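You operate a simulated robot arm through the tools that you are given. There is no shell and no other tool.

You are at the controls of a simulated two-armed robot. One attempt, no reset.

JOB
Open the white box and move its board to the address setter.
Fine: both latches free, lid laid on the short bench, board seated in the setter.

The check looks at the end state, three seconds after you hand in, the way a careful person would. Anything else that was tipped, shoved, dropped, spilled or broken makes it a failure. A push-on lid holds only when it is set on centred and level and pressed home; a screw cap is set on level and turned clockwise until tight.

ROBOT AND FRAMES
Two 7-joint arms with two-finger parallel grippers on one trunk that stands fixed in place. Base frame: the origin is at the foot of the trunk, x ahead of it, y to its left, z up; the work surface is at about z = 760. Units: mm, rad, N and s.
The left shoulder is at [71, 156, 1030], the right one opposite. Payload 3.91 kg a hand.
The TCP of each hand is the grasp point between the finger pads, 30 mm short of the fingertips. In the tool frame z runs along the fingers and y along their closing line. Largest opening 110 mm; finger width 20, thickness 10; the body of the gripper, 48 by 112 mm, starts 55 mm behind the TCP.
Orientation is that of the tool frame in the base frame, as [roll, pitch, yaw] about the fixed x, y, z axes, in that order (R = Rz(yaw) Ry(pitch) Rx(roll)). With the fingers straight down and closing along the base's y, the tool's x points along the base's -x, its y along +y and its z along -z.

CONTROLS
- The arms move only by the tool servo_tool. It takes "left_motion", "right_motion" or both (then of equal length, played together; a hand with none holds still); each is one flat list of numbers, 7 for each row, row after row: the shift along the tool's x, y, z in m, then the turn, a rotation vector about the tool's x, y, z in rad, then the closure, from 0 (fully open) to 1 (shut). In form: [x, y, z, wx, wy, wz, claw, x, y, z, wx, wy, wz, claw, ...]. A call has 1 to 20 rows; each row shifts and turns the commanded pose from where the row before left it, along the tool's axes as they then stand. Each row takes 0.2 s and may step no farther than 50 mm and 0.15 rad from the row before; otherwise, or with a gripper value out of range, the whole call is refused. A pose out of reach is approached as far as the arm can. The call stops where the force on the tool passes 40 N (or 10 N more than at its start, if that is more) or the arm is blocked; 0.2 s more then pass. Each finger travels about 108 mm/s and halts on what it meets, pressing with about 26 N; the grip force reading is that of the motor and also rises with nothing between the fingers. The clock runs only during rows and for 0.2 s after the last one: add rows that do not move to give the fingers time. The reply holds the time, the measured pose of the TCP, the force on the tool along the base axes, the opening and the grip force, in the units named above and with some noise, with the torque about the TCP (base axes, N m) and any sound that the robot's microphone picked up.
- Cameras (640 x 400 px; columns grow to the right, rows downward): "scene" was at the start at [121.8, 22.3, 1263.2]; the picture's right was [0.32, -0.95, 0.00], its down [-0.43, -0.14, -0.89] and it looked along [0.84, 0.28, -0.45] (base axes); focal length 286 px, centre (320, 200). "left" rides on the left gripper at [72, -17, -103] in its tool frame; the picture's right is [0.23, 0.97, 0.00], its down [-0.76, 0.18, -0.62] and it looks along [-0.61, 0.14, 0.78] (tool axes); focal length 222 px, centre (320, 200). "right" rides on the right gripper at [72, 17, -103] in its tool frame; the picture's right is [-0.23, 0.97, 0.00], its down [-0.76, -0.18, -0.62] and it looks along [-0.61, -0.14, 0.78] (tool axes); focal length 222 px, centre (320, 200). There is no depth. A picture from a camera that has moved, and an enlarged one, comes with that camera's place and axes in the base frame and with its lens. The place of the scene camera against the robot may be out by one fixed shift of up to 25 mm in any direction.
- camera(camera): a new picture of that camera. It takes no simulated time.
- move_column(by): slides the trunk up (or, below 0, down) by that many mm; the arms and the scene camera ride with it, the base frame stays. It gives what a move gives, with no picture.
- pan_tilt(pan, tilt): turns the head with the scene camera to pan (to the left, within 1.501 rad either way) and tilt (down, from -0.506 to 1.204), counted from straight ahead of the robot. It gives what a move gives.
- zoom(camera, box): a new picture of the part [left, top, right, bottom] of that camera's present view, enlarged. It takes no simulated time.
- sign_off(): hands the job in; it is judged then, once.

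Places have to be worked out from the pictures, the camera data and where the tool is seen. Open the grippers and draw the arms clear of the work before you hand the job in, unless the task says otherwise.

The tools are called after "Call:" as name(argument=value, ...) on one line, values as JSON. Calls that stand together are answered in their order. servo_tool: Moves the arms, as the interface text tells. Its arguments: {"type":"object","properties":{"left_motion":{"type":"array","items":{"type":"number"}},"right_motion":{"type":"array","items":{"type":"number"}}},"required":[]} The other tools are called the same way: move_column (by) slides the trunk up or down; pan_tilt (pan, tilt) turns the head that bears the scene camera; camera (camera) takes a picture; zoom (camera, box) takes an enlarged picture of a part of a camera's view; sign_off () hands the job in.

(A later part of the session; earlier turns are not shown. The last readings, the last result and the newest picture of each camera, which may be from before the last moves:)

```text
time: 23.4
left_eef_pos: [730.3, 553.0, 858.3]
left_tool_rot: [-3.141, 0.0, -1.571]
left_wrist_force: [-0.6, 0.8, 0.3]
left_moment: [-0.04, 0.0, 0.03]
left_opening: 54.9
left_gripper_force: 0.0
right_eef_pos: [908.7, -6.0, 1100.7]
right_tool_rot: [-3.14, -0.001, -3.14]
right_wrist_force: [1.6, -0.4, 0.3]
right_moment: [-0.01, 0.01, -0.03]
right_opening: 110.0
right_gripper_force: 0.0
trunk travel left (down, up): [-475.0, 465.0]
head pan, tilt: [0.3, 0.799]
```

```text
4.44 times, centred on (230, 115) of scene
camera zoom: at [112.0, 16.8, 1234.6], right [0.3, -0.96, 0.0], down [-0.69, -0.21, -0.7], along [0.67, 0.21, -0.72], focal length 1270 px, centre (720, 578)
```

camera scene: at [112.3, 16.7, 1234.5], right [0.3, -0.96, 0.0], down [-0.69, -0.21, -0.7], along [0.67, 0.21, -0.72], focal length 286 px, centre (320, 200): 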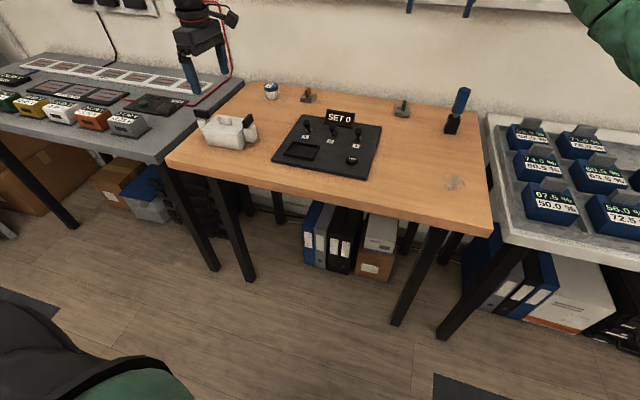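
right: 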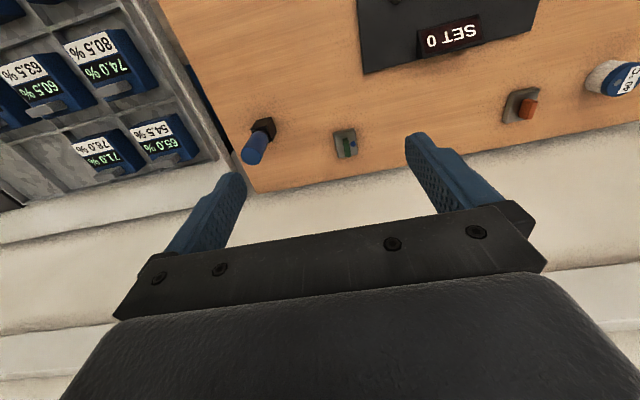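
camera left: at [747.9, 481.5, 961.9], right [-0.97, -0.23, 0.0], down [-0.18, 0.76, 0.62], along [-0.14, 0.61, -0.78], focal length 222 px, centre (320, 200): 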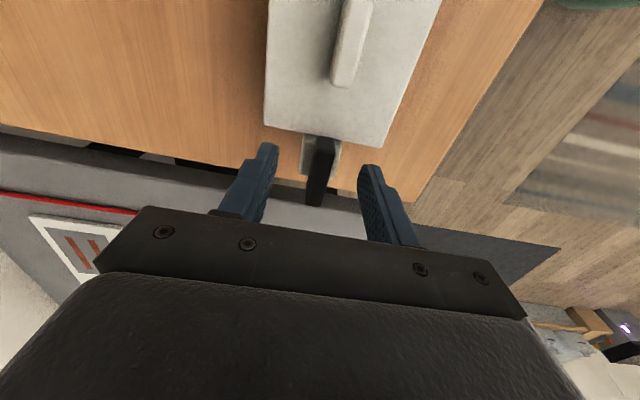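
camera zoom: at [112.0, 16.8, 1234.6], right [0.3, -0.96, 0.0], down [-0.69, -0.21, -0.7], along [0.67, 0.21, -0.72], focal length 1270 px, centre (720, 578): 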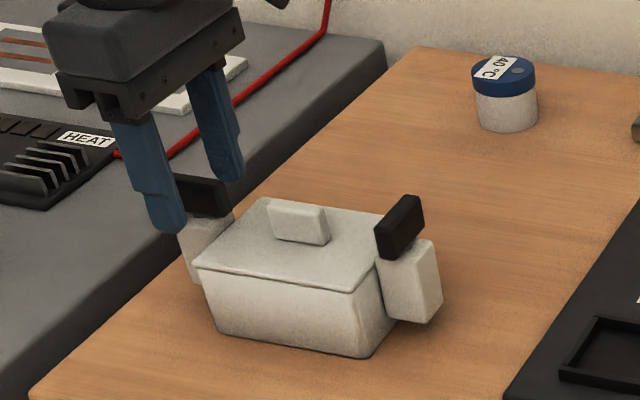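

The view mirrors the first grasp exactly. Closing, then a small test turn clockwise (mirror direction, inner end toward the robot).

Call:
servo_tool(left_motion=[0, 0, 0, 0, 0, 0, 0.75, 0, 0, 0, 0, 0, 0, 1, 0, 0, 0, 0, 0, 0, 1, 0, 0, 0, 0, 0, 0, 1, 0, 0, 0, 0, 0, 0.03, 1, 0, 0, 0, 0, 0, 0.04, 1, 0, 0, 0, 0, 0, 0.04, 1, 0, 0, 0, 0, 0, 0.04, 1])

Call:
camera(camera="left")

Call:
zoom(camera="scene", box=[180, 70, 280, 160])

```text
time: 25.2
left_eef_pos: [729.9, 553.1, 856.4]
left_tool_rot: [-3.141, 0.0, -1.723]
left_wrist_force: [1.0, -1.6, 2.5]
left_moment: [0.08, -0.08, 0.18]
left_opening: 11.1
left_gripper_force: 25.9
right_eef_pos: [906.8, -5.7, 1102.3]
right_tool_rot: [-3.14, 0.0, 3.141]
right_wrist_force: [-0.1, 0.1, -0.1]
right_moment: [0.01, 0.02, -0.04]
right_opening: 109.7
right_gripper_force: 0.1
trunk travel left (down, up): [-475.0, 465.0]
head pan, tilt: [0.3, 0.799]
```

```text
taken
camera left: at [737.3, 479.8, 961.5], right [-1.0, -0.08, 0.0], down [-0.06, 0.78, 0.62], along [-0.05, 0.62, -0.78], focal length 222 px, centre (320, 200)
```

left: 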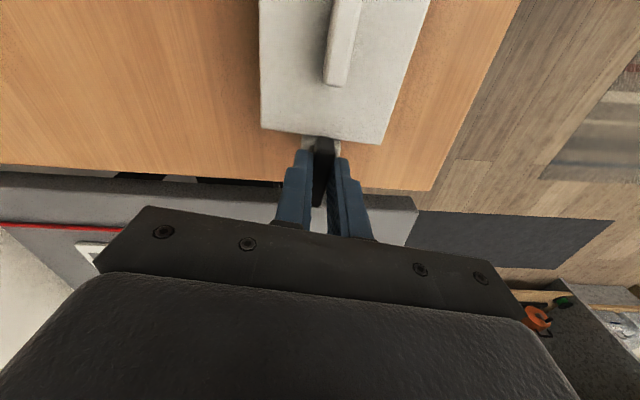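

```text
4.44 times, centred on (230, 115) of scene
camera zoom: at [112.2, 16.6, 1234.6], right [0.3, -0.96, 0.0], down [-0.69, -0.21, -0.7], along [0.67, 0.21, -0.72], focal length 1270 px, centre (720, 578)
```

zoom: 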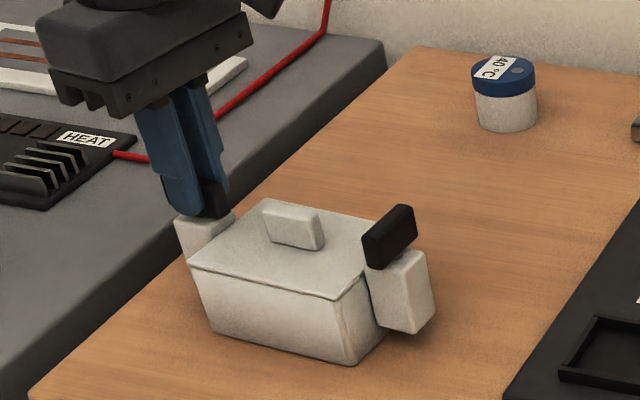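

The torque and picture show the box itself turned ~8° with the bar – this latch has its stop that way and must turn the other way (counter-clockwise, like the first). I release, lift, and swing the hand half a turn so I can turn it counter-clockwise within the known reach.

Call:
servo_tool(left_motion=[0, 0, 0, 0, 0, 0, 0.5, 0, 0, 0, 0, 0, 0, 0.5, 0, 0, 0, 0, 0, 0, 0.5, 0, 0, -0.02, 0, 0, 0, 0.5, 0, 0, -0.02, 0, 0, 0, 0.5, 0, 0, -0.03, 0, 0, 0, 0.3, 0, 0, 0, 0, 0, 0.1428, 0, 0, 0, 0, 0, 0, 0.1428, 0, 0, 0, 0, 0, 0, 0.1428, 0, 0, 0, 0, 0, 0, 0.1428, 0, 0, 0, 0, 0, 0, 0.1428, 0, 0, 0, 0, 0, 0, 0.1428, 0, 0, 0, 0, 0, 0, 0.1428, 0, 0, 0, 0, 0, 0, 0.1428, 0, 0, 0, 0, 0, 0, 0.1428, 0, 0, 0, 0, 0, 0, 0.1428, 0, 0, 0, 0, 0, 0, 0.1428, 0])

Call:
camera(camera="left")

Call:
zoom(camera="scene", box=[180, 70, 280, 160])

```text
time: 28.8
left_eef_pos: [730.9, 554.2, 927.3]
left_tool_rot: [-3.141, -0.001, 2.988]
left_wrist_force: [-0.1, -0.5, 0.4]
left_moment: [-0.01, -0.01, 0.0]
left_opening: 110.3
left_gripper_force: 0.1
right_eef_pos: [908.9, -4.2, 1101.2]
right_tool_rot: [-3.141, 0.0, -3.142]
right_wrist_force: [0.3, 0.0, -0.6]
right_moment: [0.0, 0.02, -0.02]
right_opening: 109.9
right_gripper_force: 0.1
trunk travel left (down, up): [-475.0, 465.0]
head pan, tilt: [0.3, 0.799]
```

```text
taken
camera left: at [657.4, 548.9, 1031.5], right [-0.08, 1.0, 0.0], down [0.78, 0.06, 0.62], along [0.62, 0.05, -0.78], focal length 222 px, centre (320, 200)
```

left: 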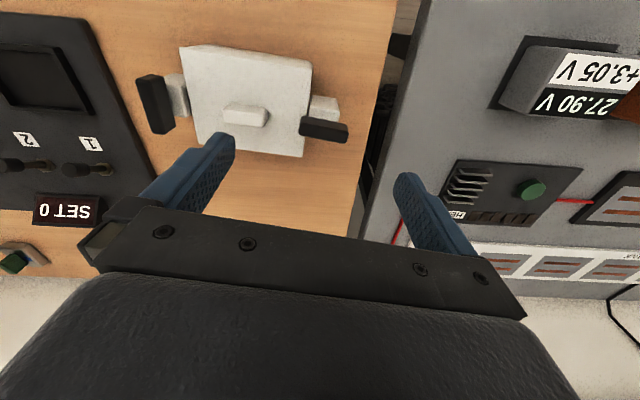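

```text
4.44 times, centred on (230, 115) of scene
camera zoom: at [112.3, 16.9, 1234.5], right [0.3, -0.96, 0.0], down [-0.69, -0.21, -0.7], along [0.67, 0.21, -0.72], focal length 1270 px, centre (720, 578)
```

zoom: 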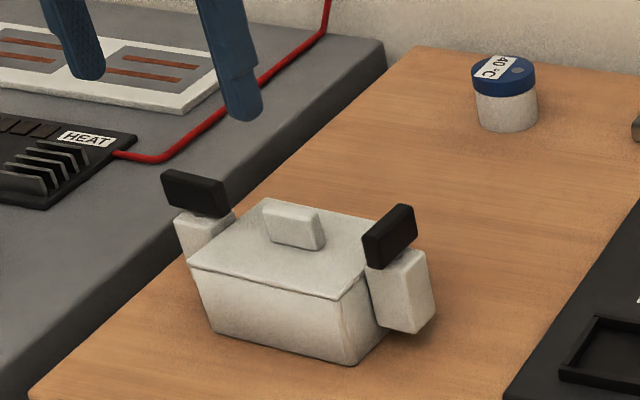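

The box is now turned ~8° about that pin. I finish the swing (to yaw ≈1.42, matching the bar) and descend on the bar again, half open.

Call:
servo_tool(left_motion=[0, 0, 0, 0, 0, 0.1428, 0, 0, 0, 0, 0, 0, 0.1428, 0, 0, 0, 0, 0, 0, 0.1428, 0, 0, 0, 0, 0, 0, 0.1428, 0, 0, 0, 0, 0, 0, 0.1428, 0, 0, 0, 0, 0, 0, 0.1428, 0, 0, 0, 0, 0, 0, 0.1428, 0, 0, 0, 0, 0, 0, 0.1428, 0, 0, 0, 0, 0, 0, 0.1428, 0, 0, 0, 0, 0, 0, 0.1428, 0, 0, 0, 0, 0, 0, 0.14, 0.2, 0, 0, 0.02, 0, 0, 0, 0.4, 0, 0, 0.02, 0, 0, 0, 0.5, 0, 0, 0.02, 0, 0, 0, 0.5, 0, 0, 0.01, 0, 0, 0, 0.5, 0, 0, 0, 0, 0, 0, 0.5])

Call:
camera(camera="left")

Call:
zoom(camera="scene", box=[180, 70, 280, 160])

```text
time: 32.2
left_eef_pos: [730.3, 553.8, 858.0]
left_tool_rot: [3.14, 0.0, 1.425]
left_wrist_force: [0.1, -0.4, 1.2]
left_moment: [-0.01, 0.03, 0.01]
left_opening: 55.1
left_gripper_force: 0.1
right_eef_pos: [907.7, -4.7, 1101.2]
right_tool_rot: [-3.141, -0.001, -3.141]
right_wrist_force: [0.5, -0.8, 0.1]
right_moment: [0.01, 0.02, 0.0]
right_opening: 110.1
right_gripper_force: 0.0
trunk travel left (down, up): [-475.0, 465.0]
head pan, tilt: [0.3, 0.799]
```

```text
taken
camera left: at [725.4, 628.9, 961.0], right [1.0, 0.08, 0.0], down [0.06, -0.78, 0.62], along [0.05, -0.62, -0.78], focal length 222 px, centre (320, 200)
```

left: 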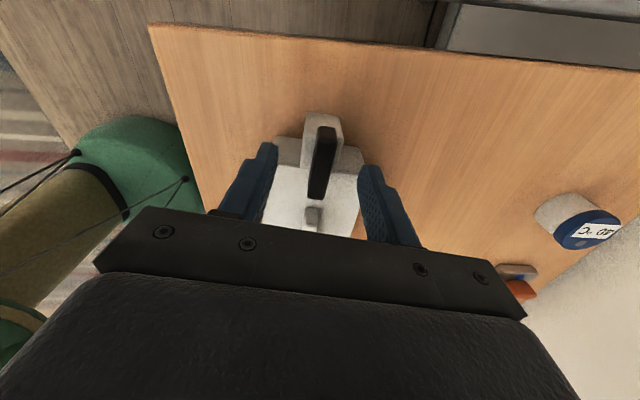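

```text
4.44 times, centred on (230, 115) of scene
camera zoom: at [112.3, 16.9, 1234.5], right [0.3, -0.96, 0.0], down [-0.69, -0.21, -0.7], along [0.67, 0.21, -0.72], focal length 1270 px, centre (720, 578)
```

zoom: 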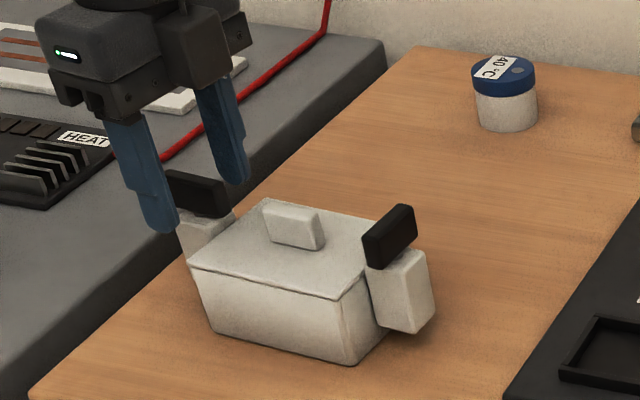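

Fingers straddle the bar again. I grip and turn counter-clockwise a little at first, watching the torque.

Call:
servo_tool(left_motion=[0, 0, 0, 0, 0, 0, 0.75, 0, 0, 0, 0, 0, 0, 1, 0, 0, 0, 0, 0, 0, 1, 0, 0, 0, 0, 0, 0, 1, 0, 0, 0, 0, 0, -0.05, 1, 0, 0, 0, 0, 0, -0.05, 1, 0, 0, 0, 0, 0, -0.05, 1, 0, 0, 0, 0, 0, -0.05, 1])

Call:
camera(camera="left")

Call:
zoom(camera="scene", box=[180, 70, 280, 160])

```text
time: 34.0
left_eef_pos: [731.0, 554.8, 857.1]
left_tool_rot: [3.141, 0.001, 1.623]
left_wrist_force: [-0.3, 0.2, 0.8]
left_moment: [-0.04, -0.06, -0.01]
left_opening: 11.4
left_gripper_force: 26.2
right_eef_pos: [908.6, -5.4, 1101.9]
right_tool_rot: [3.14, 0.0, 3.141]
right_wrist_force: [-0.1, -0.7, -0.6]
right_moment: [0.0, -0.01, -0.01]
right_opening: 110.3
right_gripper_force: 0.0
trunk travel left (down, up): [-475.0, 465.0]
head pan, tilt: [0.3, 0.799]
```

```text
taken
camera left: at [710.9, 626.1, 961.1], right [0.96, 0.28, 0.0], down [0.22, -0.75, 0.62], along [0.17, -0.6, -0.78], focal length 222 px, centre (320, 200)
```

left: 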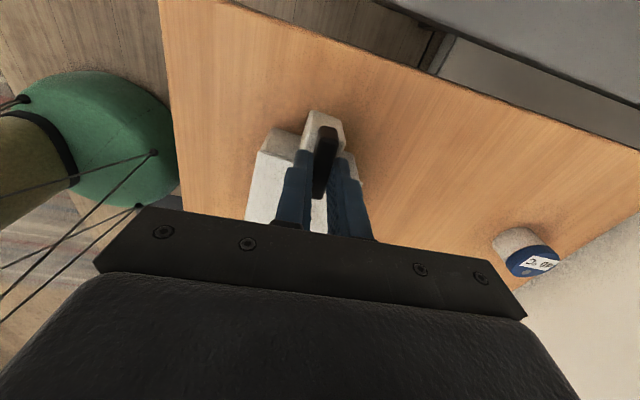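

```text
4.44 times, centred on (230, 115) of scene
camera zoom: at [112.2, 16.9, 1234.5], right [0.3, -0.96, 0.0], down [-0.69, -0.21, -0.7], along [0.67, 0.21, -0.72], focal length 1270 px, centre (720, 578)
```

zoom: 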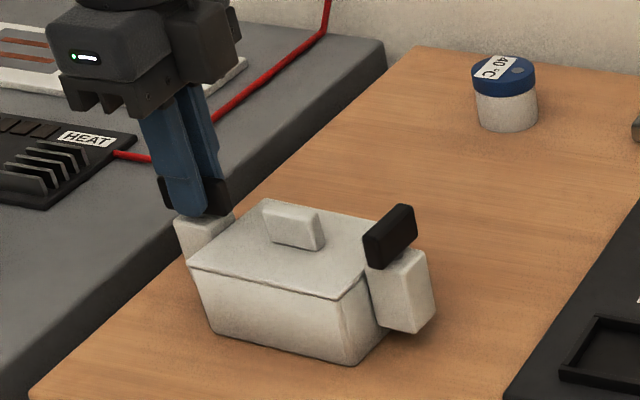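

This way it turns freely with the box at rest. I carry on to the quarter turn.

Call:
servo_tool(left_motion=[0, 0, 0, 0, 0, -0.1, 1, 0, 0, 0, 0, 0, -0.1, 1, 0, 0, 0, 0, 0, -0.1, 1, 0, 0, 0, 0, 0, -0.1, 1, 0, 0, 0, 0, 0, -0.1, 1, 0, 0, 0, 0, 0, -0.1, 1, 0, 0, 0, 0, 0, -0.1, 1, 0, 0, 0, 0, 0, -0.1, 1, 0, 0, 0, 0, 0, -0.1, 1, 0, 0, 0, 0, 0, -0.1, 1, 0, 0, 0, 0, 0, -0.1, 1, 0, 0, 0, 0, 0, -0.1, 1, 0, 0, 0, 0, 0, -0.1, 1, 0, 0, 0, 0, 0, -0.06, 1])

Call:
camera(camera="left")

Call:
zoom(camera="scene", box=[180, 70, 280, 160])

```text
time: 37.0
left_eef_pos: [730.9, 554.1, 858.4]
left_tool_rot: [-3.141, 0.001, 2.986]
left_wrist_force: [0.0, 0.1, 0.6]
left_moment: [0.04, 0.02, 0.02]
left_opening: 11.2
left_gripper_force: 26.5
right_eef_pos: [908.9, -4.9, 1102.3]
right_tool_rot: [-3.141, -0.001, -3.141]
right_wrist_force: [0.1, 0.9, 0.6]
right_moment: [-0.01, 0.02, 0.0]
right_opening: 110.0
right_gripper_force: 0.0
trunk travel left (down, up): [-475.0, 465.0]
head pan, tilt: [0.3, 0.799]
```

```text
taken
camera left: at [657.5, 548.9, 961.5], right [-0.07, 1.0, 0.0], down [0.78, 0.06, 0.62], along [0.62, 0.04, -0.78], focal length 222 px, centre (320, 200)
```

left: 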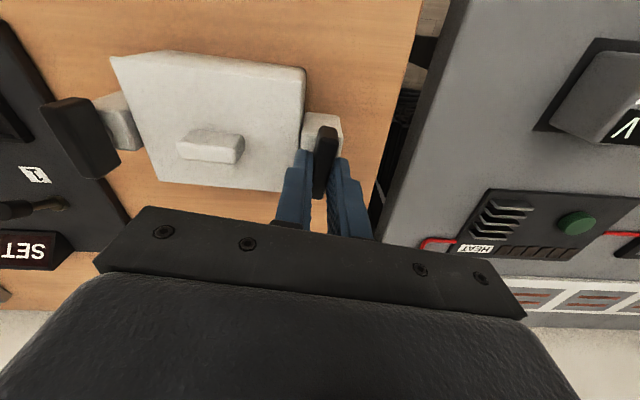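

```text
4.44 times, centred on (230, 115) of scene
camera zoom: at [112.4, 17.0, 1234.5], right [0.3, -0.96, 0.0], down [-0.69, -0.21, -0.7], along [0.67, 0.21, -0.72], focal length 1270 px, centre (720, 578)
```

zoom: 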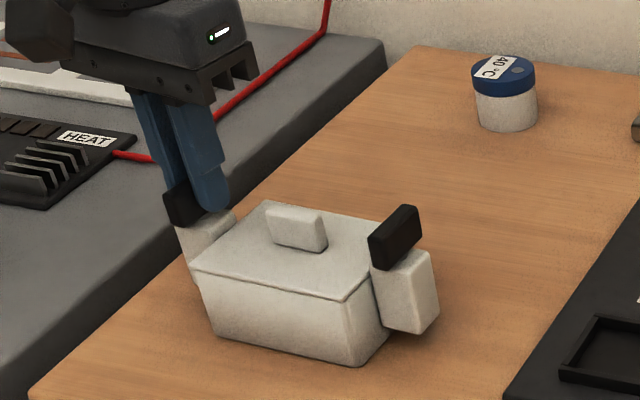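

The bar is at its open stop (the box began to follow very slightly). I use the stop to gently turn the box back the ~0.12 rad I had turned it.

Call:
servo_tool(left_motion=[0, 0, 0, 0, 0, -0.03, 1, 0, 0, 0, 0, 0, -0.03, 1, 0, 0, 0, 0, 0, -0.03, 1, 0, 0, 0, 0, 0, -0.03, 1, 0, 0, 0, 0, 0, 0, 1])

Call:
camera(camera="left")

Call:
zoom(camera="scene", box=[180, 70, 280, 160])

```text
time: 38.2
left_eef_pos: [730.7, 553.8, 856.4]
left_tool_rot: [3.141, 0.001, 3.104]
left_wrist_force: [-0.5, 0.9, -0.1]
left_moment: [0.01, -0.05, 0.0]
left_opening: 11.6
left_gripper_force: 26.0
right_eef_pos: [908.8, -5.2, 1100.5]
right_tool_rot: [-3.14, 0.001, 3.14]
right_wrist_force: [-0.5, -0.2, 1.0]
right_moment: [0.01, -0.03, 0.02]
right_opening: 110.0
right_gripper_force: 0.1
trunk travel left (down, up): [-475.0, 465.0]
head pan, tilt: [0.3, 0.799]
```

```text
taken
camera left: at [658.7, 540.3, 961.3], right [-0.19, 0.98, 0.0], down [0.77, 0.15, 0.62], along [0.61, 0.12, -0.78], focal length 222 px, centre (320, 200)
```

left: 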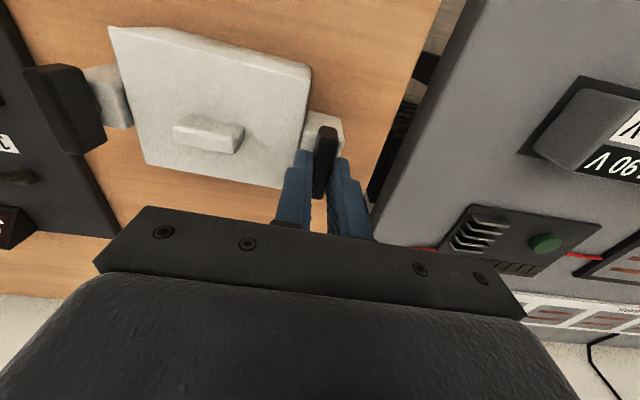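

```text
4.44 times, centred on (230, 115) of scene
camera zoom: at [112.3, 17.0, 1234.5], right [0.3, -0.96, 0.0], down [-0.69, -0.21, -0.7], along [0.67, 0.21, -0.72], focal length 1270 px, centre (720, 578)
```

zoom: 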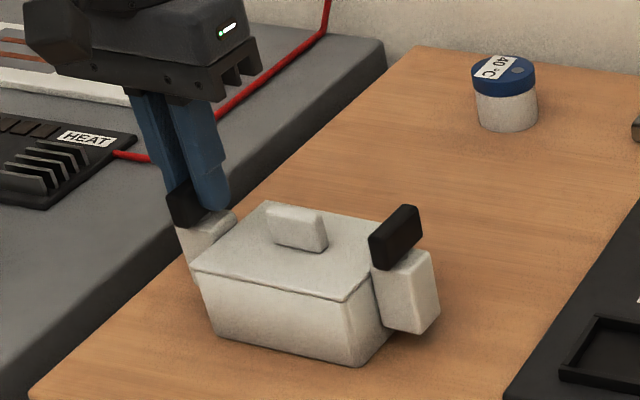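

The box did not follow further, so the bar just keeps turning; it is well clear of the lid now. I release with a small opening, lift, and look at everything from above.

Call:
servo_tool(left_motion=[0, 0, 0, 0, 0, 0, 0.68, 0, 0, 0, 0, 0, 0, 0.68, 0, 0, -0.02, 0, 0, 0, 0.68, 0, 0, -0.02, 0, 0, 0, 0.68, 0, 0, -0.03, 0, 0, 0, 0.5, 0, -0.02, -0.01, 0, 0, 0, 0.3, 0, -0.02, -0.01, 0, 0, 0, 0.1, 0, -0.02, -0.01, 0, 0, 0, 0.0, 0, -0.02, -0.01, 0, 0, 0, 0.0])

Call:
camera(camera="left")

Call:
zoom(camera="left", box=[230, 60, 430, 190])

Call:
zoom(camera="scene", box=[180, 70, 280, 160])

```text
time: 40.2
left_eef_pos: [726.9, 474.0, 969.4]
left_tool_rot: [3.142, -0.001, 3.104]
left_wrist_force: [0.1, -0.1, 0.0]
left_moment: [0.04, -0.02, 0.0]
left_opening: 110.1
left_gripper_force: 0.1
right_eef_pos: [907.4, -6.7, 1102.2]
right_tool_rot: [-3.141, -0.001, -3.14]
right_wrist_force: [0.0, -0.4, -0.4]
right_moment: [0.02, -0.02, 0.0]
right_opening: 109.9
right_gripper_force: 0.2
trunk travel left (down, up): [-475.0, 465.0]
head pan, tilt: [0.3, 0.799]
```

```text
taken
camera left: at [655.7, 459.9, 1071.5], right [-0.19, 0.98, 0.0], down [0.77, 0.15, 0.62], along [0.61, 0.12, -0.78], focal length 222 px, centre (320, 200)
```

left: 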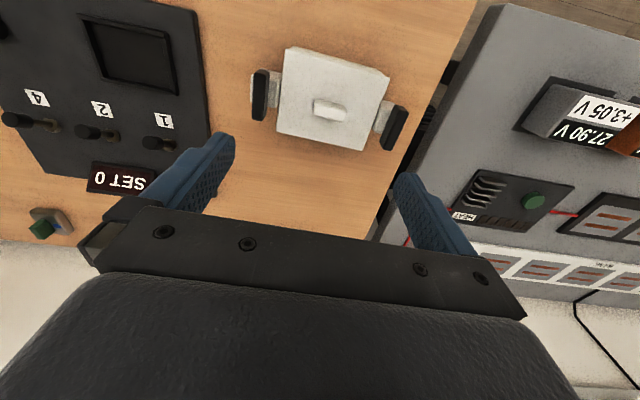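

```text
3.08 times, centred on (330, 125) of left
camera zoom: at [655.7, 459.9, 1071.5], right [-0.19, 0.98, 0.0], down [0.77, 0.15, 0.62], along [0.61, 0.12, -0.78], focal length 684 px, centre (289, 431)
```

zoom: 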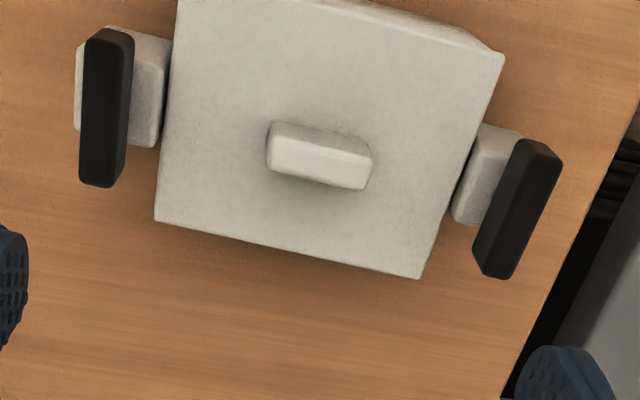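

```text
4.44 times, centred on (230, 115) of scene
camera zoom: at [112.1, 16.4, 1234.5], right [0.3, -0.96, 0.0], down [-0.69, -0.21, -0.7], along [0.67, 0.21, -0.72], focal length 1270 px, centre (720, 578)
```

zoom: 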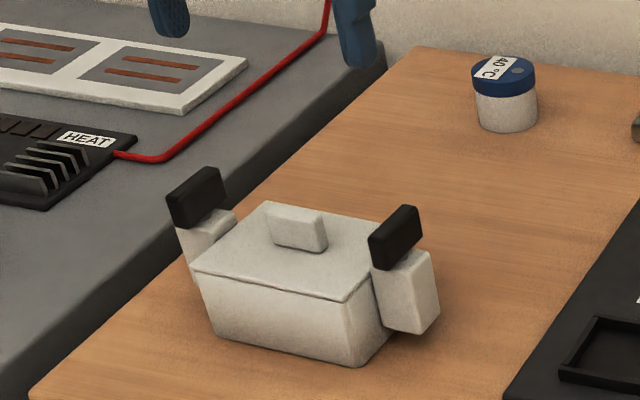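

Both bars now lie parallel to the lid's edges, clear of it. Next the lid: I turn the hand back a quarter turn over the knob (about (726, 484)) so it closes along x across the knob, and look again.

Call:
servo_tool(left_motion=[0, 0, 0, 0, 0, 0.1424, 0, 0, 0, 0, 0, 0, 0.1424, 0, 0, 0, 0, 0, 0, 0.1424, 0, 0, 0, 0, 0, 0, 0.1424, 0, 0, 0, 0, 0, 0, 0.1424, 0, 0, 0, 0, 0, 0, 0.1424, 0, 0, 0, 0, 0, 0, 0.1424, 0, 0, 0, 0, 0, 0, 0.1424, 0, 0, 0, 0, 0, 0, 0.1424, 0, 0, 0, 0, 0, 0, 0.1424, 0, 0, 0, 0, 0, 0, 0.1424, 0, 0, 0, 0, 0, 0, 0, 0])

Call:
camera(camera="left")

Call:
zoom(camera="left", box=[260, 0, 460, 130])

```text
time: 42.8
left_eef_pos: [727.4, 474.7, 968.0]
left_tool_rot: [3.141, 0.0, 1.536]
left_wrist_force: [0.6, 0.5, -0.3]
left_moment: [-0.01, 0.03, 0.0]
left_opening: 109.7
left_gripper_force: 0.0
right_eef_pos: [907.6, -5.6, 1099.9]
right_tool_rot: [3.141, 0.001, 3.141]
right_wrist_force: [-0.3, -0.3, 0.0]
right_moment: [0.0, -0.04, -0.02]
right_opening: 110.0
right_gripper_force: 0.1
trunk travel left (down, up): [-475.0, 465.0]
head pan, tilt: [0.3, 0.799]
```

```text
taken
camera left: at [714.3, 547.3, 1071.4], right [0.98, 0.19, 0.0], down [0.15, -0.77, 0.62], along [0.12, -0.61, -0.78], focal length 222 px, centre (320, 200)
```

left: 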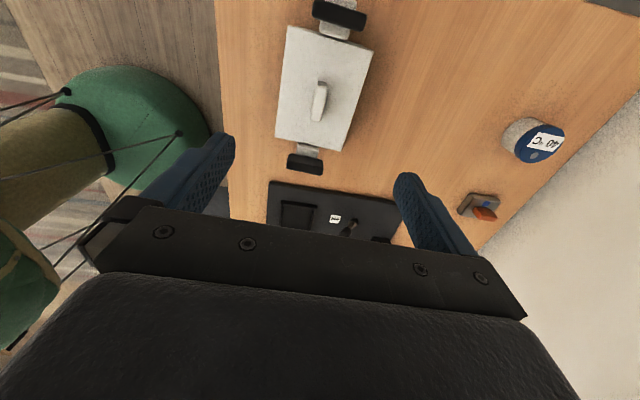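

```text
3.08 times, centred on (360, 65) of left
camera zoom: at [714.3, 547.3, 1071.4], right [0.98, 0.19, 0.0], down [0.15, -0.77, 0.62], along [0.12, -0.61, -0.78], focal length 684 px, centre (197, 615)
```

zoom: 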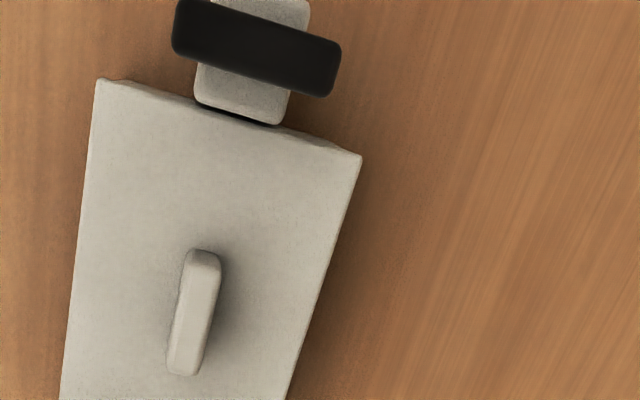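

The knob is at about (727, 486), top ≈836, ~37 mm long in y. I centre over it and descend to just above the lid, half open.

Call:
servo_tool(left_motion=[0.006, -0.0005, 0.02, 0, 0, 0, 0.2, 0.0055, -0.0005, 0.02, 0, 0, 0, 0.4, 0, 0, 0.02, 0, 0, 0, 0.5, 0, 0, 0.02, 0, 0, 0, 0.5, 0, 0, 0.02, 0, 0, 0, 0.5, 0, 0, 0.008, 0, 0, 0, 0.5, 0, 0, 0.003, 0, 0, 0, 0.5, 0, 0, 0, 0, 0, 0, 0.5])

Call:
zoom(camera="scene", box=[190, 70, 290, 160])

Call:
camera(camera="left")

```text
time: 44.6
left_eef_pos: [726.7, 486.6, 856.7]
left_tool_rot: [-3.141, 0.001, 1.539]
left_wrist_force: [0.0, -1.0, 0.1]
left_moment: [0.01, -0.03, -0.03]
left_opening: 55.0
left_gripper_force: 0.0
right_eef_pos: [908.4, -5.2, 1101.2]
right_tool_rot: [3.141, 0.0, -3.14]
right_wrist_force: [0.1, -0.6, -0.1]
right_moment: [-0.01, -0.01, 0.0]
right_opening: 110.0
right_gripper_force: 0.0
trunk travel left (down, up): [-475.0, 465.0]
head pan, tilt: [0.3, 0.799]
```

```text
4.44 times, centred on (240, 115) of scene
camera zoom: at [112.2, 16.8, 1234.5], right [0.3, -0.96, 0.0], down [-0.69, -0.21, -0.7], along [0.67, 0.21, -0.72], focal length 1270 px, centre (676, 578)
```

zoom: 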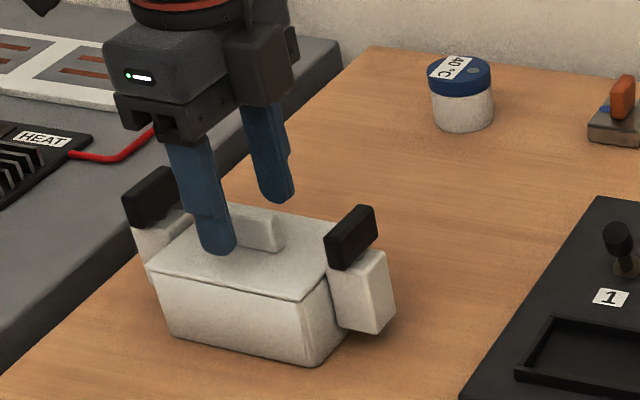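

```text
taken
camera left: at [713.5, 558.9, 960.3], right [0.98, 0.19, 0.0], down [0.15, -0.77, 0.62], along [0.12, -0.61, -0.78], focal length 222 px, centre (320, 200)
```

left: 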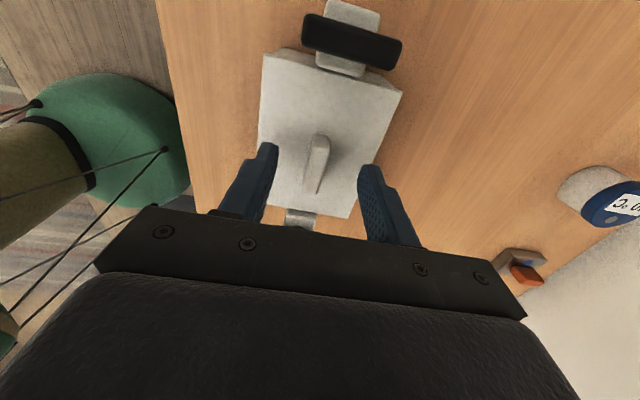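

Straddling the knob. I creep down a few mm, watching for contact with the lid.

Call:
servo_tool(left_motion=[0, 0, 0.002, 0, 0, 0, 0.5, 0, 0, 0.002, 0, 0, 0, 0.5, 0, 0, 0, 0, 0, 0, 0.5])

Call:
zoom(camera="scene", box=[210, 100, 260, 140])

Call:
zoom(camera="left", box=[240, 100, 400, 230])

```text
time: 45.4
left_eef_pos: [728.3, 486.1, 852.7]
left_tool_rot: [-3.141, 0.0, 1.536]
left_wrist_force: [-0.7, -0.2, 1.0]
left_moment: [0.03, -0.05, -0.02]
left_opening: 55.0
left_gripper_force: 0.1
right_eef_pos: [908.7, -5.3, 1101.7]
right_tool_rot: [-3.141, 0.0, -3.141]
right_wrist_force: [0.8, -0.7, 0.3]
right_moment: [0.01, 0.0, -0.01]
right_opening: 110.2
right_gripper_force: 0.1
trunk travel left (down, up): [-475.0, 465.0]
head pan, tilt: [0.3, 0.799]
```

```text
10.00 times, centred on (235, 120) of scene
camera zoom: at [112.3, 16.8, 1234.5], right [0.3, -0.96, 0.0], down [-0.69, -0.21, -0.7], along [0.67, 0.21, -0.72], focal length 2858 px, centre (1170, 1000)
```

zoom: 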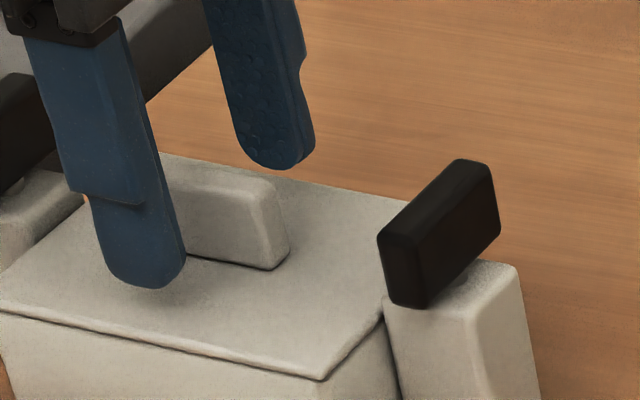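

```text
3.08 times, centred on (320, 165) of left
camera zoom: at [713.7, 559.2, 956.4], right [0.98, 0.19, 0.0], down [0.15, -0.77, 0.62], along [0.12, -0.61, -0.78], focal length 684 px, centre (320, 308)
```

zoom: 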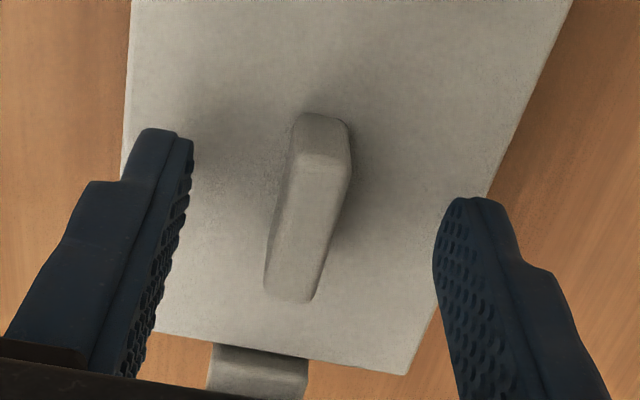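

Still a gap under the fingertips; a few mm more.

Call:
servo_tool(left_motion=[0, 0, 0.002, 0, 0, 0, 0.5, 0, 0, 0.002, 0, 0, 0, 0.5, 0, 0, 0, 0, 0, 0, 0.5])

Call:
zoom(camera="scene", box=[210, 100, 260, 140])

```text
time: 46.2
left_eef_pos: [728.0, 484.9, 848.4]
left_tool_rot: [3.141, 0.0, 1.536]
left_wrist_force: [0.7, -0.3, 0.0]
left_moment: [0.0, 0.01, 0.0]
left_opening: 54.9
left_gripper_force: 0.0
right_eef_pos: [908.3, -5.1, 1100.8]
right_tool_rot: [3.141, -0.001, 3.141]
right_wrist_force: [-0.9, -0.3, 0.4]
right_moment: [-0.03, 0.05, 0.02]
right_opening: 110.1
right_gripper_force: 0.1
trunk travel left (down, up): [-475.0, 465.0]
head pan, tilt: [0.3, 0.799]
```

```text
10.00 times, centred on (235, 120) of scene
camera zoom: at [112.3, 16.8, 1234.5], right [0.3, -0.96, 0.0], down [-0.69, -0.21, -0.7], along [0.67, 0.21, -0.72], focal length 2858 px, centre (1170, 1000)
```

zoom: 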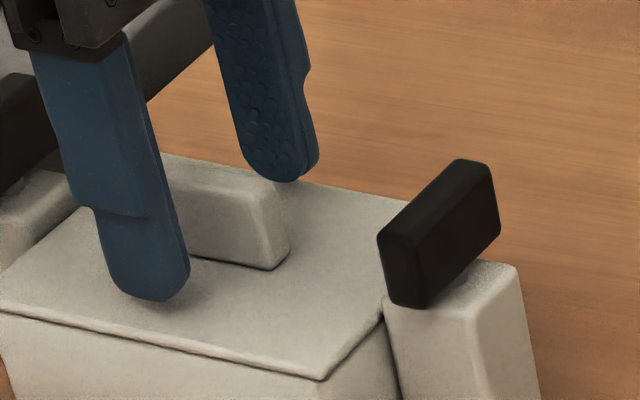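

Good engagement. Closing on the knob, then I lift a few mm to test.

Call:
servo_tool(left_motion=[0, 0, 0.001, 0, 0, 0, 0.75, 0, 0, 0, 0, 0, 0, 1, 0, 0, 0, 0, 0, 0, 1, 0, 0, 0, 0, 0, 0, 1, 0, 0, 0, 0, 0, 0, 1])

Call:
servo_tool(left_motion=[0, 0, -0.002, 0, 0, 0, 1, 0, 0, -0.003, 0, 0, 0, 1, 0, 0, -0.005, 0, 0, 0, 1, 0, 0, -0.005, 0, 0, 0, 1])

Call:
zoom(camera="scene", box=[190, 70, 290, 160])

Call:
camera(camera="left")

```text
time: 47.4
left_eef_pos: [728.1, 486.3, 847.1]
left_tool_rot: [-3.14, 0.0, 1.539]
left_wrist_force: [-0.3, -0.6, 0.0]
left_moment: [0.02, -0.02, 0.03]
left_opening: 11.5
left_gripper_force: 26.6
right_eef_pos: [908.4, -4.5, 1101.2]
right_tool_rot: [3.141, 0.001, -3.141]
right_wrist_force: [-0.6, 0.6, -0.1]
right_moment: [-0.02, 0.03, -0.01]
right_opening: 110.2
right_gripper_force: 0.0
trunk travel left (down, up): [-475.0, 465.0]
head pan, tilt: [0.3, 0.799]
```

```text
time: 48.4
left_eef_pos: [727.6, 486.9, 862.2]
left_tool_rot: [-3.14, 0.0, 1.539]
left_wrist_force: [0.0, 0.6, -0.3]
left_moment: [-0.01, 0.0, 0.0]
left_opening: 11.4
left_gripper_force: 26.0
right_eef_pos: [908.8, -5.6, 1101.8]
right_tool_rot: [-3.139, 0.001, -3.141]
right_wrist_force: [-1.3, 0.2, -0.7]
right_moment: [-0.02, 0.03, 0.0]
right_opening: 109.9
right_gripper_force: 0.0
trunk travel left (down, up): [-475.0, 465.0]
head pan, tilt: [0.3, 0.799]
```

```text
4.44 times, centred on (240, 115) of scene
camera zoom: at [112.3, 16.8, 1234.5], right [0.3, -0.96, 0.0], down [-0.69, -0.21, -0.7], along [0.67, 0.21, -0.72], focal length 1270 px, centre (676, 578)
```

zoom: 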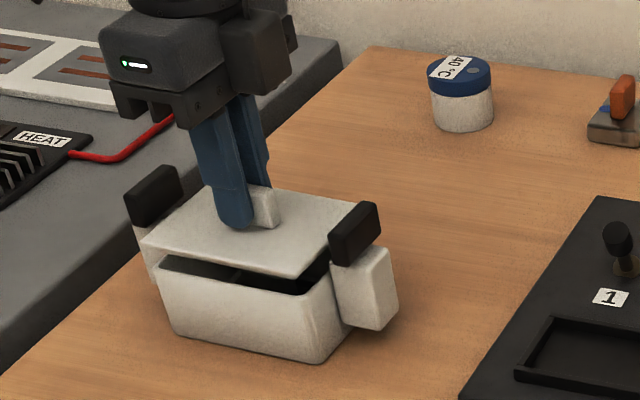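

```text
taken
camera left: at [713.8, 559.0, 966.8], right [0.98, 0.19, 0.0], down [0.15, -0.77, 0.62], along [0.12, -0.61, -0.78], focal length 222 px, centre (320, 200)
```

left: 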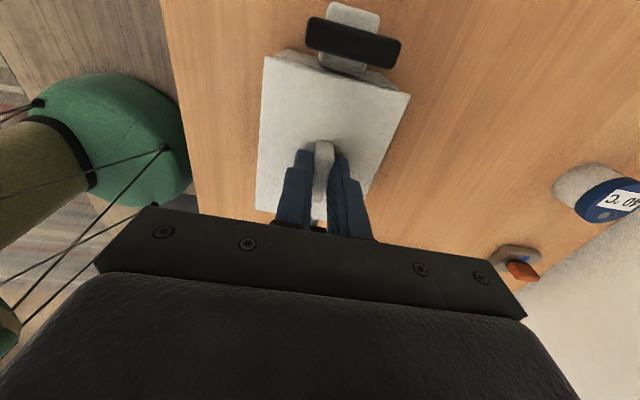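

The lid lifts cleanly and level. I raise it well above the latches and carry it to the free area behind the box at about (850, 437).

Call:
servo_tool(left_motion=[0, 0, -0.02, 0, 0, 0, 1, 0, 0, -0.02, 0, 0, 0, 1, 0, 0, -0.02, 0, 0, 0, 1, 0, 0, -0.015, 0, 0, 0, 1, -0.006, 0.015, 0, 0, 0, 0, 1, -0.008, 0.02, 0, 0, 0, 0, 1, -0.008, 0.022, 0, 0, 0, 0, 1, -0.008, 0.022, 0, 0, 0, 0, 1, -0.008, 0.022, 0, 0, 0, 0, 1, -0.008, 0.022, 0, 0, 0, 0, 1, 0, 0, 0, 0, 0, 0, 1])

Call:
camera(camera="scene")

Call:
camera(camera="left")

```text
time: 50.8
left_eef_pos: [847.7, 435.2, 937.3]
left_tool_rot: [-3.141, 0.002, 1.538]
left_wrist_force: [-0.4, 0.0, -0.6]
left_moment: [0.02, -0.02, -0.03]
left_opening: 11.2
left_gripper_force: 26.4
right_eef_pos: [908.5, -5.4, 1101.5]
right_tool_rot: [3.141, -0.001, -3.141]
right_wrist_force: [0.6, 0.5, -0.3]
right_moment: [-0.01, 0.01, 0.0]
right_opening: 109.9
right_gripper_force: 0.1
trunk travel left (down, up): [-475.0, 465.0]
head pan, tilt: [0.3, 0.799]
```

```text
taken
camera scene: at [111.8, 17.1, 1234.6], right [0.3, -0.96, 0.0], down [-0.69, -0.21, -0.7], along [0.67, 0.21, -0.72], focal length 286 px, centre (320, 200)
```

scene: 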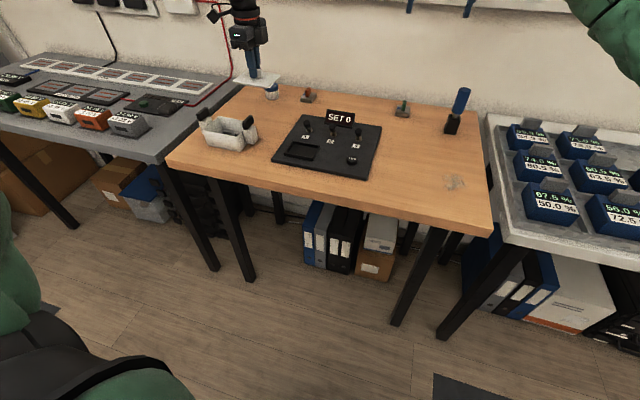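

```text
taken
camera left: at [834.9, 509.0, 1041.2], right [0.98, 0.19, 0.0], down [0.15, -0.77, 0.62], along [0.12, -0.61, -0.78], focal length 222 px, centre (320, 200)
```

left: 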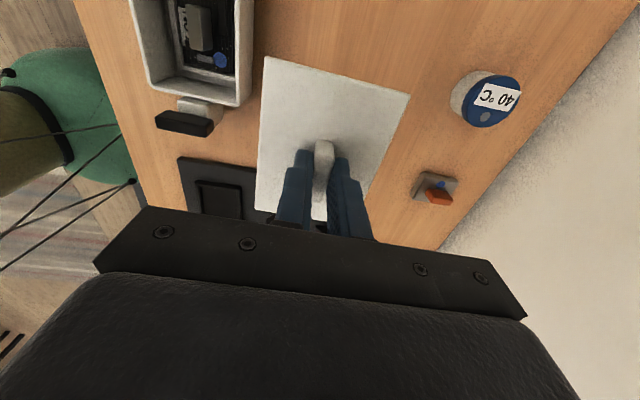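

Clear space below: jar and switches are well away, the setter's edge is at y≈331. I lower towards the bench and creep down the last part.

Call:
servo_tool(left_motion=[0, 0, 0.03, 0, 0, 0, 1, 0, 0, 0.03, 0, 0, 0, 1, 0, 0, 0.03, 0, 0, 0, 1, 0, 0, 0.02, 0, 0, 0, 1, 0, 0, 0.01, 0, 0, 0, 1, 0, 0, 0.004, 0, 0, 0, 1, 0, 0, 0, 0, 0, 0, 1])

Call:
zoom(camera="scene", box=[220, 50, 320, 130])

```text
time: 52.4
left_eef_pos: [848.9, 435.3, 813.6]
left_tool_rot: [3.141, 0.001, 1.538]
left_wrist_force: [-0.5, -0.9, -0.4]
left_moment: [0.03, -0.02, -0.04]
left_opening: 11.2
left_gripper_force: 25.9
right_eef_pos: [908.1, -5.0, 1100.9]
right_tool_rot: [3.14, 0.001, 3.141]
right_wrist_force: [0.0, 0.3, 0.0]
right_moment: [0.01, 0.02, 0.0]
right_opening: 110.0
right_gripper_force: 0.1
trunk travel left (down, up): [-475.0, 465.0]
head pan, tilt: [0.3, 0.799]
```

```text
5.00 times, centred on (270, 90) of scene
camera zoom: at [112.3, 16.8, 1234.5], right [0.3, -0.96, 0.0], down [-0.69, -0.21, -0.7], along [0.67, 0.21, -0.72], focal length 1429 px, centre (570, 750)
```

zoom: 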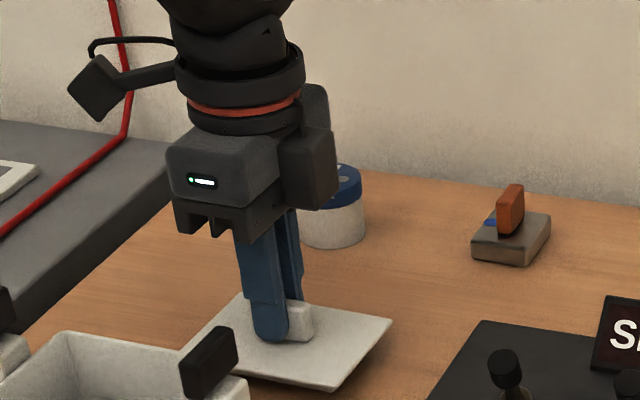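

Nearly down; the gripper keeps clear of the jar. I creep in 2 mm steps.

Call:
servo_tool(left_motion=[0, 0, 0.002, 0, 0, 0, 1, 0, 0, 0.002, 0, 0, 0, 1, 0, 0, 0.002, 0, 0, 0, 1, 0, 0, 0.002, 0, 0, 0, 1])

Call:
zoom(camera="scene", box=[220, 50, 320, 130])

```text
time: 53.4
left_eef_pos: [849.6, 434.4, 805.2]
left_tool_rot: [3.141, -0.001, 1.537]
left_wrist_force: [0.3, 0.2, -0.6]
left_moment: [0.01, -0.02, -0.02]
left_opening: 11.3
left_gripper_force: 26.4
right_eef_pos: [908.2, -6.0, 1102.8]
right_tool_rot: [3.142, 0.0, 3.141]
right_wrist_force: [0.3, 0.8, -0.5]
right_moment: [0.04, 0.01, 0.02]
right_opening: 110.0
right_gripper_force: 0.0
trunk travel left (down, up): [-475.0, 465.0]
head pan, tilt: [0.3, 0.799]
```

```text
5.00 times, centred on (270, 90) of scene
camera zoom: at [112.4, 16.9, 1234.5], right [0.3, -0.96, 0.0], down [-0.69, -0.21, -0.7], along [0.67, 0.21, -0.72], focal length 1429 px, centre (570, 750)
```

zoom: 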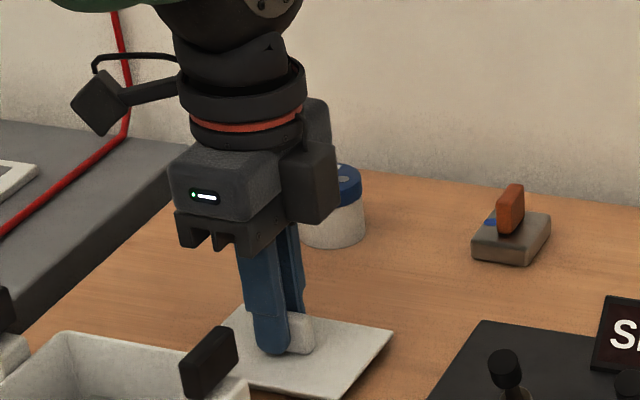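

Still in the air; I continue creeping.

Call:
servo_tool(left_motion=[0, 0, 0.002, 0, 0, 0, 1, 0, 0, 0.002, 0, 0, 0, 1, 0, 0, 0.002, 0, 0, 0, 1, 0, 0, 0.001, 0, 0, 0, 1])

Call:
zoom(camera="scene", box=[235, 95, 305, 135])

```text
time: 54.4
left_eef_pos: [847.5, 434.6, 800.9]
left_tool_rot: [3.138, 0.001, 1.538]
left_wrist_force: [2.6, 1.9, 24.3]
left_moment: [0.03, -0.03, 0.02]
left_opening: 11.7
left_gripper_force: 25.6
right_eef_pos: [906.7, -5.2, 1102.9]
right_tool_rot: [-3.141, -0.001, 3.141]
right_wrist_force: [-0.2, 0.8, 0.0]
right_moment: [-0.01, -0.01, -0.07]
right_opening: 109.8
right_gripper_force: 0.0
trunk travel left (down, up): [-475.0, 465.0]
head pan, tilt: [0.3, 0.799]
```

```text
9.14 times, centred on (270, 115) of scene
camera zoom: at [110.9, 16.0, 1234.9], right [0.3, -0.96, 0.0], down [-0.68, -0.21, -0.7], along [0.67, 0.21, -0.72], focal length 2613 px, centre (777, 977)
```

zoom: 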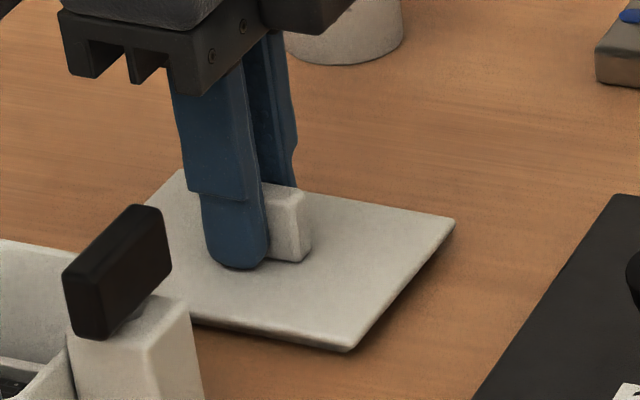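

Contact (24 N): the lid rests flat on the bench. I ease off, open slightly and rise.

Call:
servo_tool(left_motion=[0, 0, -0.0015, 0, 0, 0, 1, 0, 0, 0, 0, 0, 0, 0.9, 0, 0, 0, 0, 0, 0, 0.7, 0, 0, 0, 0, 0, 0, 0.6, 0, 0, -0.01, 0, 0, 0, 0.6, 0, 0, -0.03, 0, 0, 0, 0.6, 0, 0, -0.04, 0, 0, 0, 0.5, 0, 0, -0.04, 0, 0, 0, 0.3, 0, 0, -0.03, 0, 0, 0, 0])

Call:
camera(camera="left")

Call:
camera(camera="scene")

```text
time: 56.4
left_eef_pos: [849.6, 435.9, 950.8]
left_tool_rot: [3.14, -0.002, 1.536]
left_wrist_force: [-0.2, 0.1, 0.9]
left_moment: [0.02, 0.01, 0.01]
left_opening: 110.0
left_gripper_force: 0.0
right_eef_pos: [908.1, -5.7, 1102.4]
right_tool_rot: [3.141, -0.001, 3.141]
right_wrist_force: [-0.3, -0.3, -0.6]
right_moment: [0.0, 0.01, -0.01]
right_opening: 110.1
right_gripper_force: 0.2
trunk travel left (down, up): [-475.0, 465.0]
head pan, tilt: [0.3, 0.799]
```

```text
taken
camera left: at [835.5, 508.5, 1054.2], right [0.98, 0.19, 0.0], down [0.15, -0.77, 0.62], along [0.12, -0.61, -0.78], focal length 222 px, centre (320, 200)
```

left: 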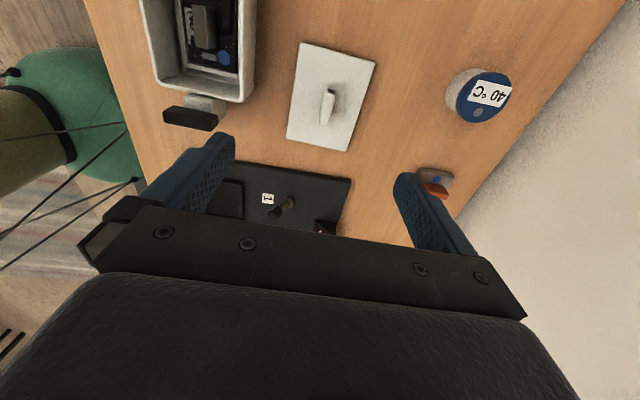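

```text
taken
camera scene: at [112.0, 16.6, 1234.5], right [0.3, -0.96, 0.0], down [-0.69, -0.21, -0.7], along [0.67, 0.21, -0.72], focal length 286 px, centre (320, 200)
```

scene: 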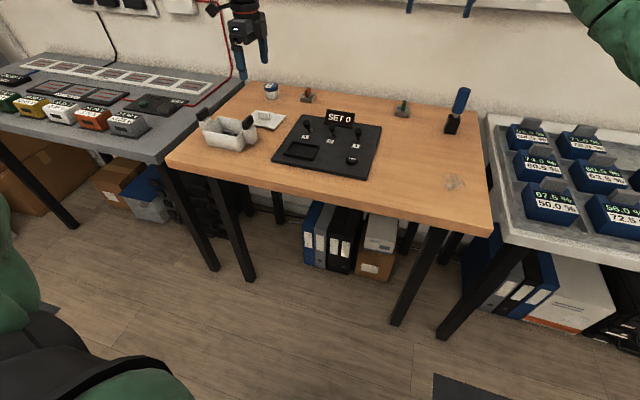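

The lid lies flat on the bench. Now I move back over the open box to see the board.

Call:
servo_tool(left_motion=[0.006, -0.02, -0.005, 0, 0, 0, 0, 0.005, -0.02, -0.005, 0, 0, 0, 0, 0.005, -0.02, -0.005, 0, 0, 0, 0, 0.005, -0.02, 0, 0, 0, 0, 0, 0.005, -0.02, 0, 0, 0, 0, 0, 0.004, -0.02, 0, 0, 0, 0, 0, 0, 0, 0, 0, 0, 0, 0])

Call:
camera(camera="left")

Call:
zoom(camera="left", box=[250, 0, 430, 150])

Call:
zoom(camera="scene", box=[190, 90, 270, 160])

```text
time: 58.0
left_eef_pos: [731.5, 470.8, 964.3]
left_tool_rot: [-3.14, -0.002, 1.537]
left_wrist_force: [-0.3, -0.1, 0.2]
left_moment: [-0.02, 0.02, -0.01]
left_opening: 109.8
left_gripper_force: 0.1
right_eef_pos: [909.2, -5.6, 1099.5]
right_tool_rot: [3.141, -0.001, 3.139]
right_wrist_force: [-0.5, 0.6, -0.1]
right_moment: [0.02, -0.01, 0.02]
right_opening: 110.1
right_gripper_force: 0.1
trunk travel left (down, up): [-475.0, 465.0]
head pan, tilt: [0.3, 0.799]
```

```text
taken
camera left: at [717.1, 543.6, 1068.4], right [0.98, 0.19, 0.0], down [0.15, -0.77, 0.62], along [0.12, -0.61, -0.78], focal length 222 px, centre (320, 200)
```

left: 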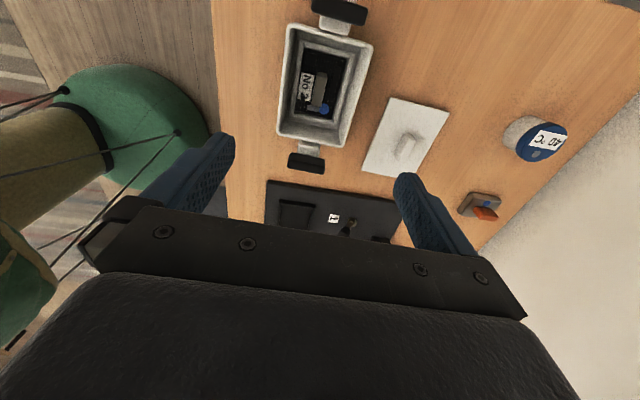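

```text
2.67 times, centred on (340, 75) of left
camera zoom: at [717.1, 543.6, 1068.4], right [0.98, 0.19, 0.0], down [0.15, -0.77, 0.62], along [0.12, -0.61, -0.78], focal length 592 px, centre (267, 533)
```

zoom: 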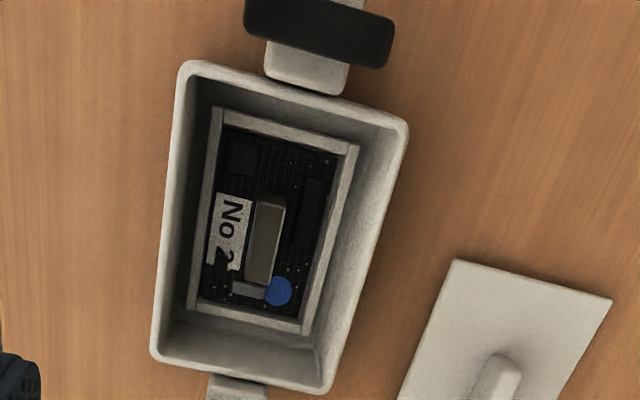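

```text
5.71 times, centred on (230, 125) of scene
camera zoom: at [112.7, 16.6, 1234.4], right [0.3, -0.96, 0.0], down [-0.69, -0.21, -0.7], along [0.67, 0.21, -0.72], focal length 1633 px, centre (834, 629)
```

zoom: 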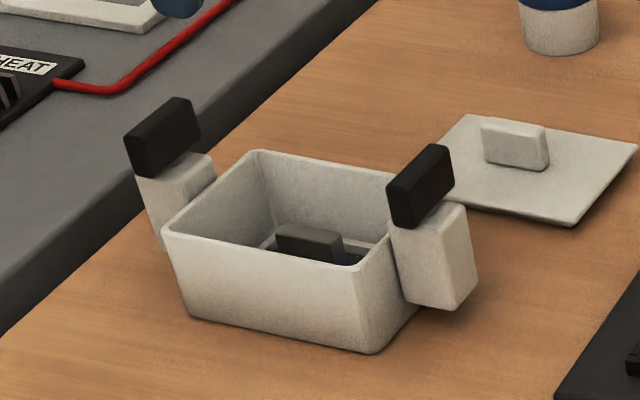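

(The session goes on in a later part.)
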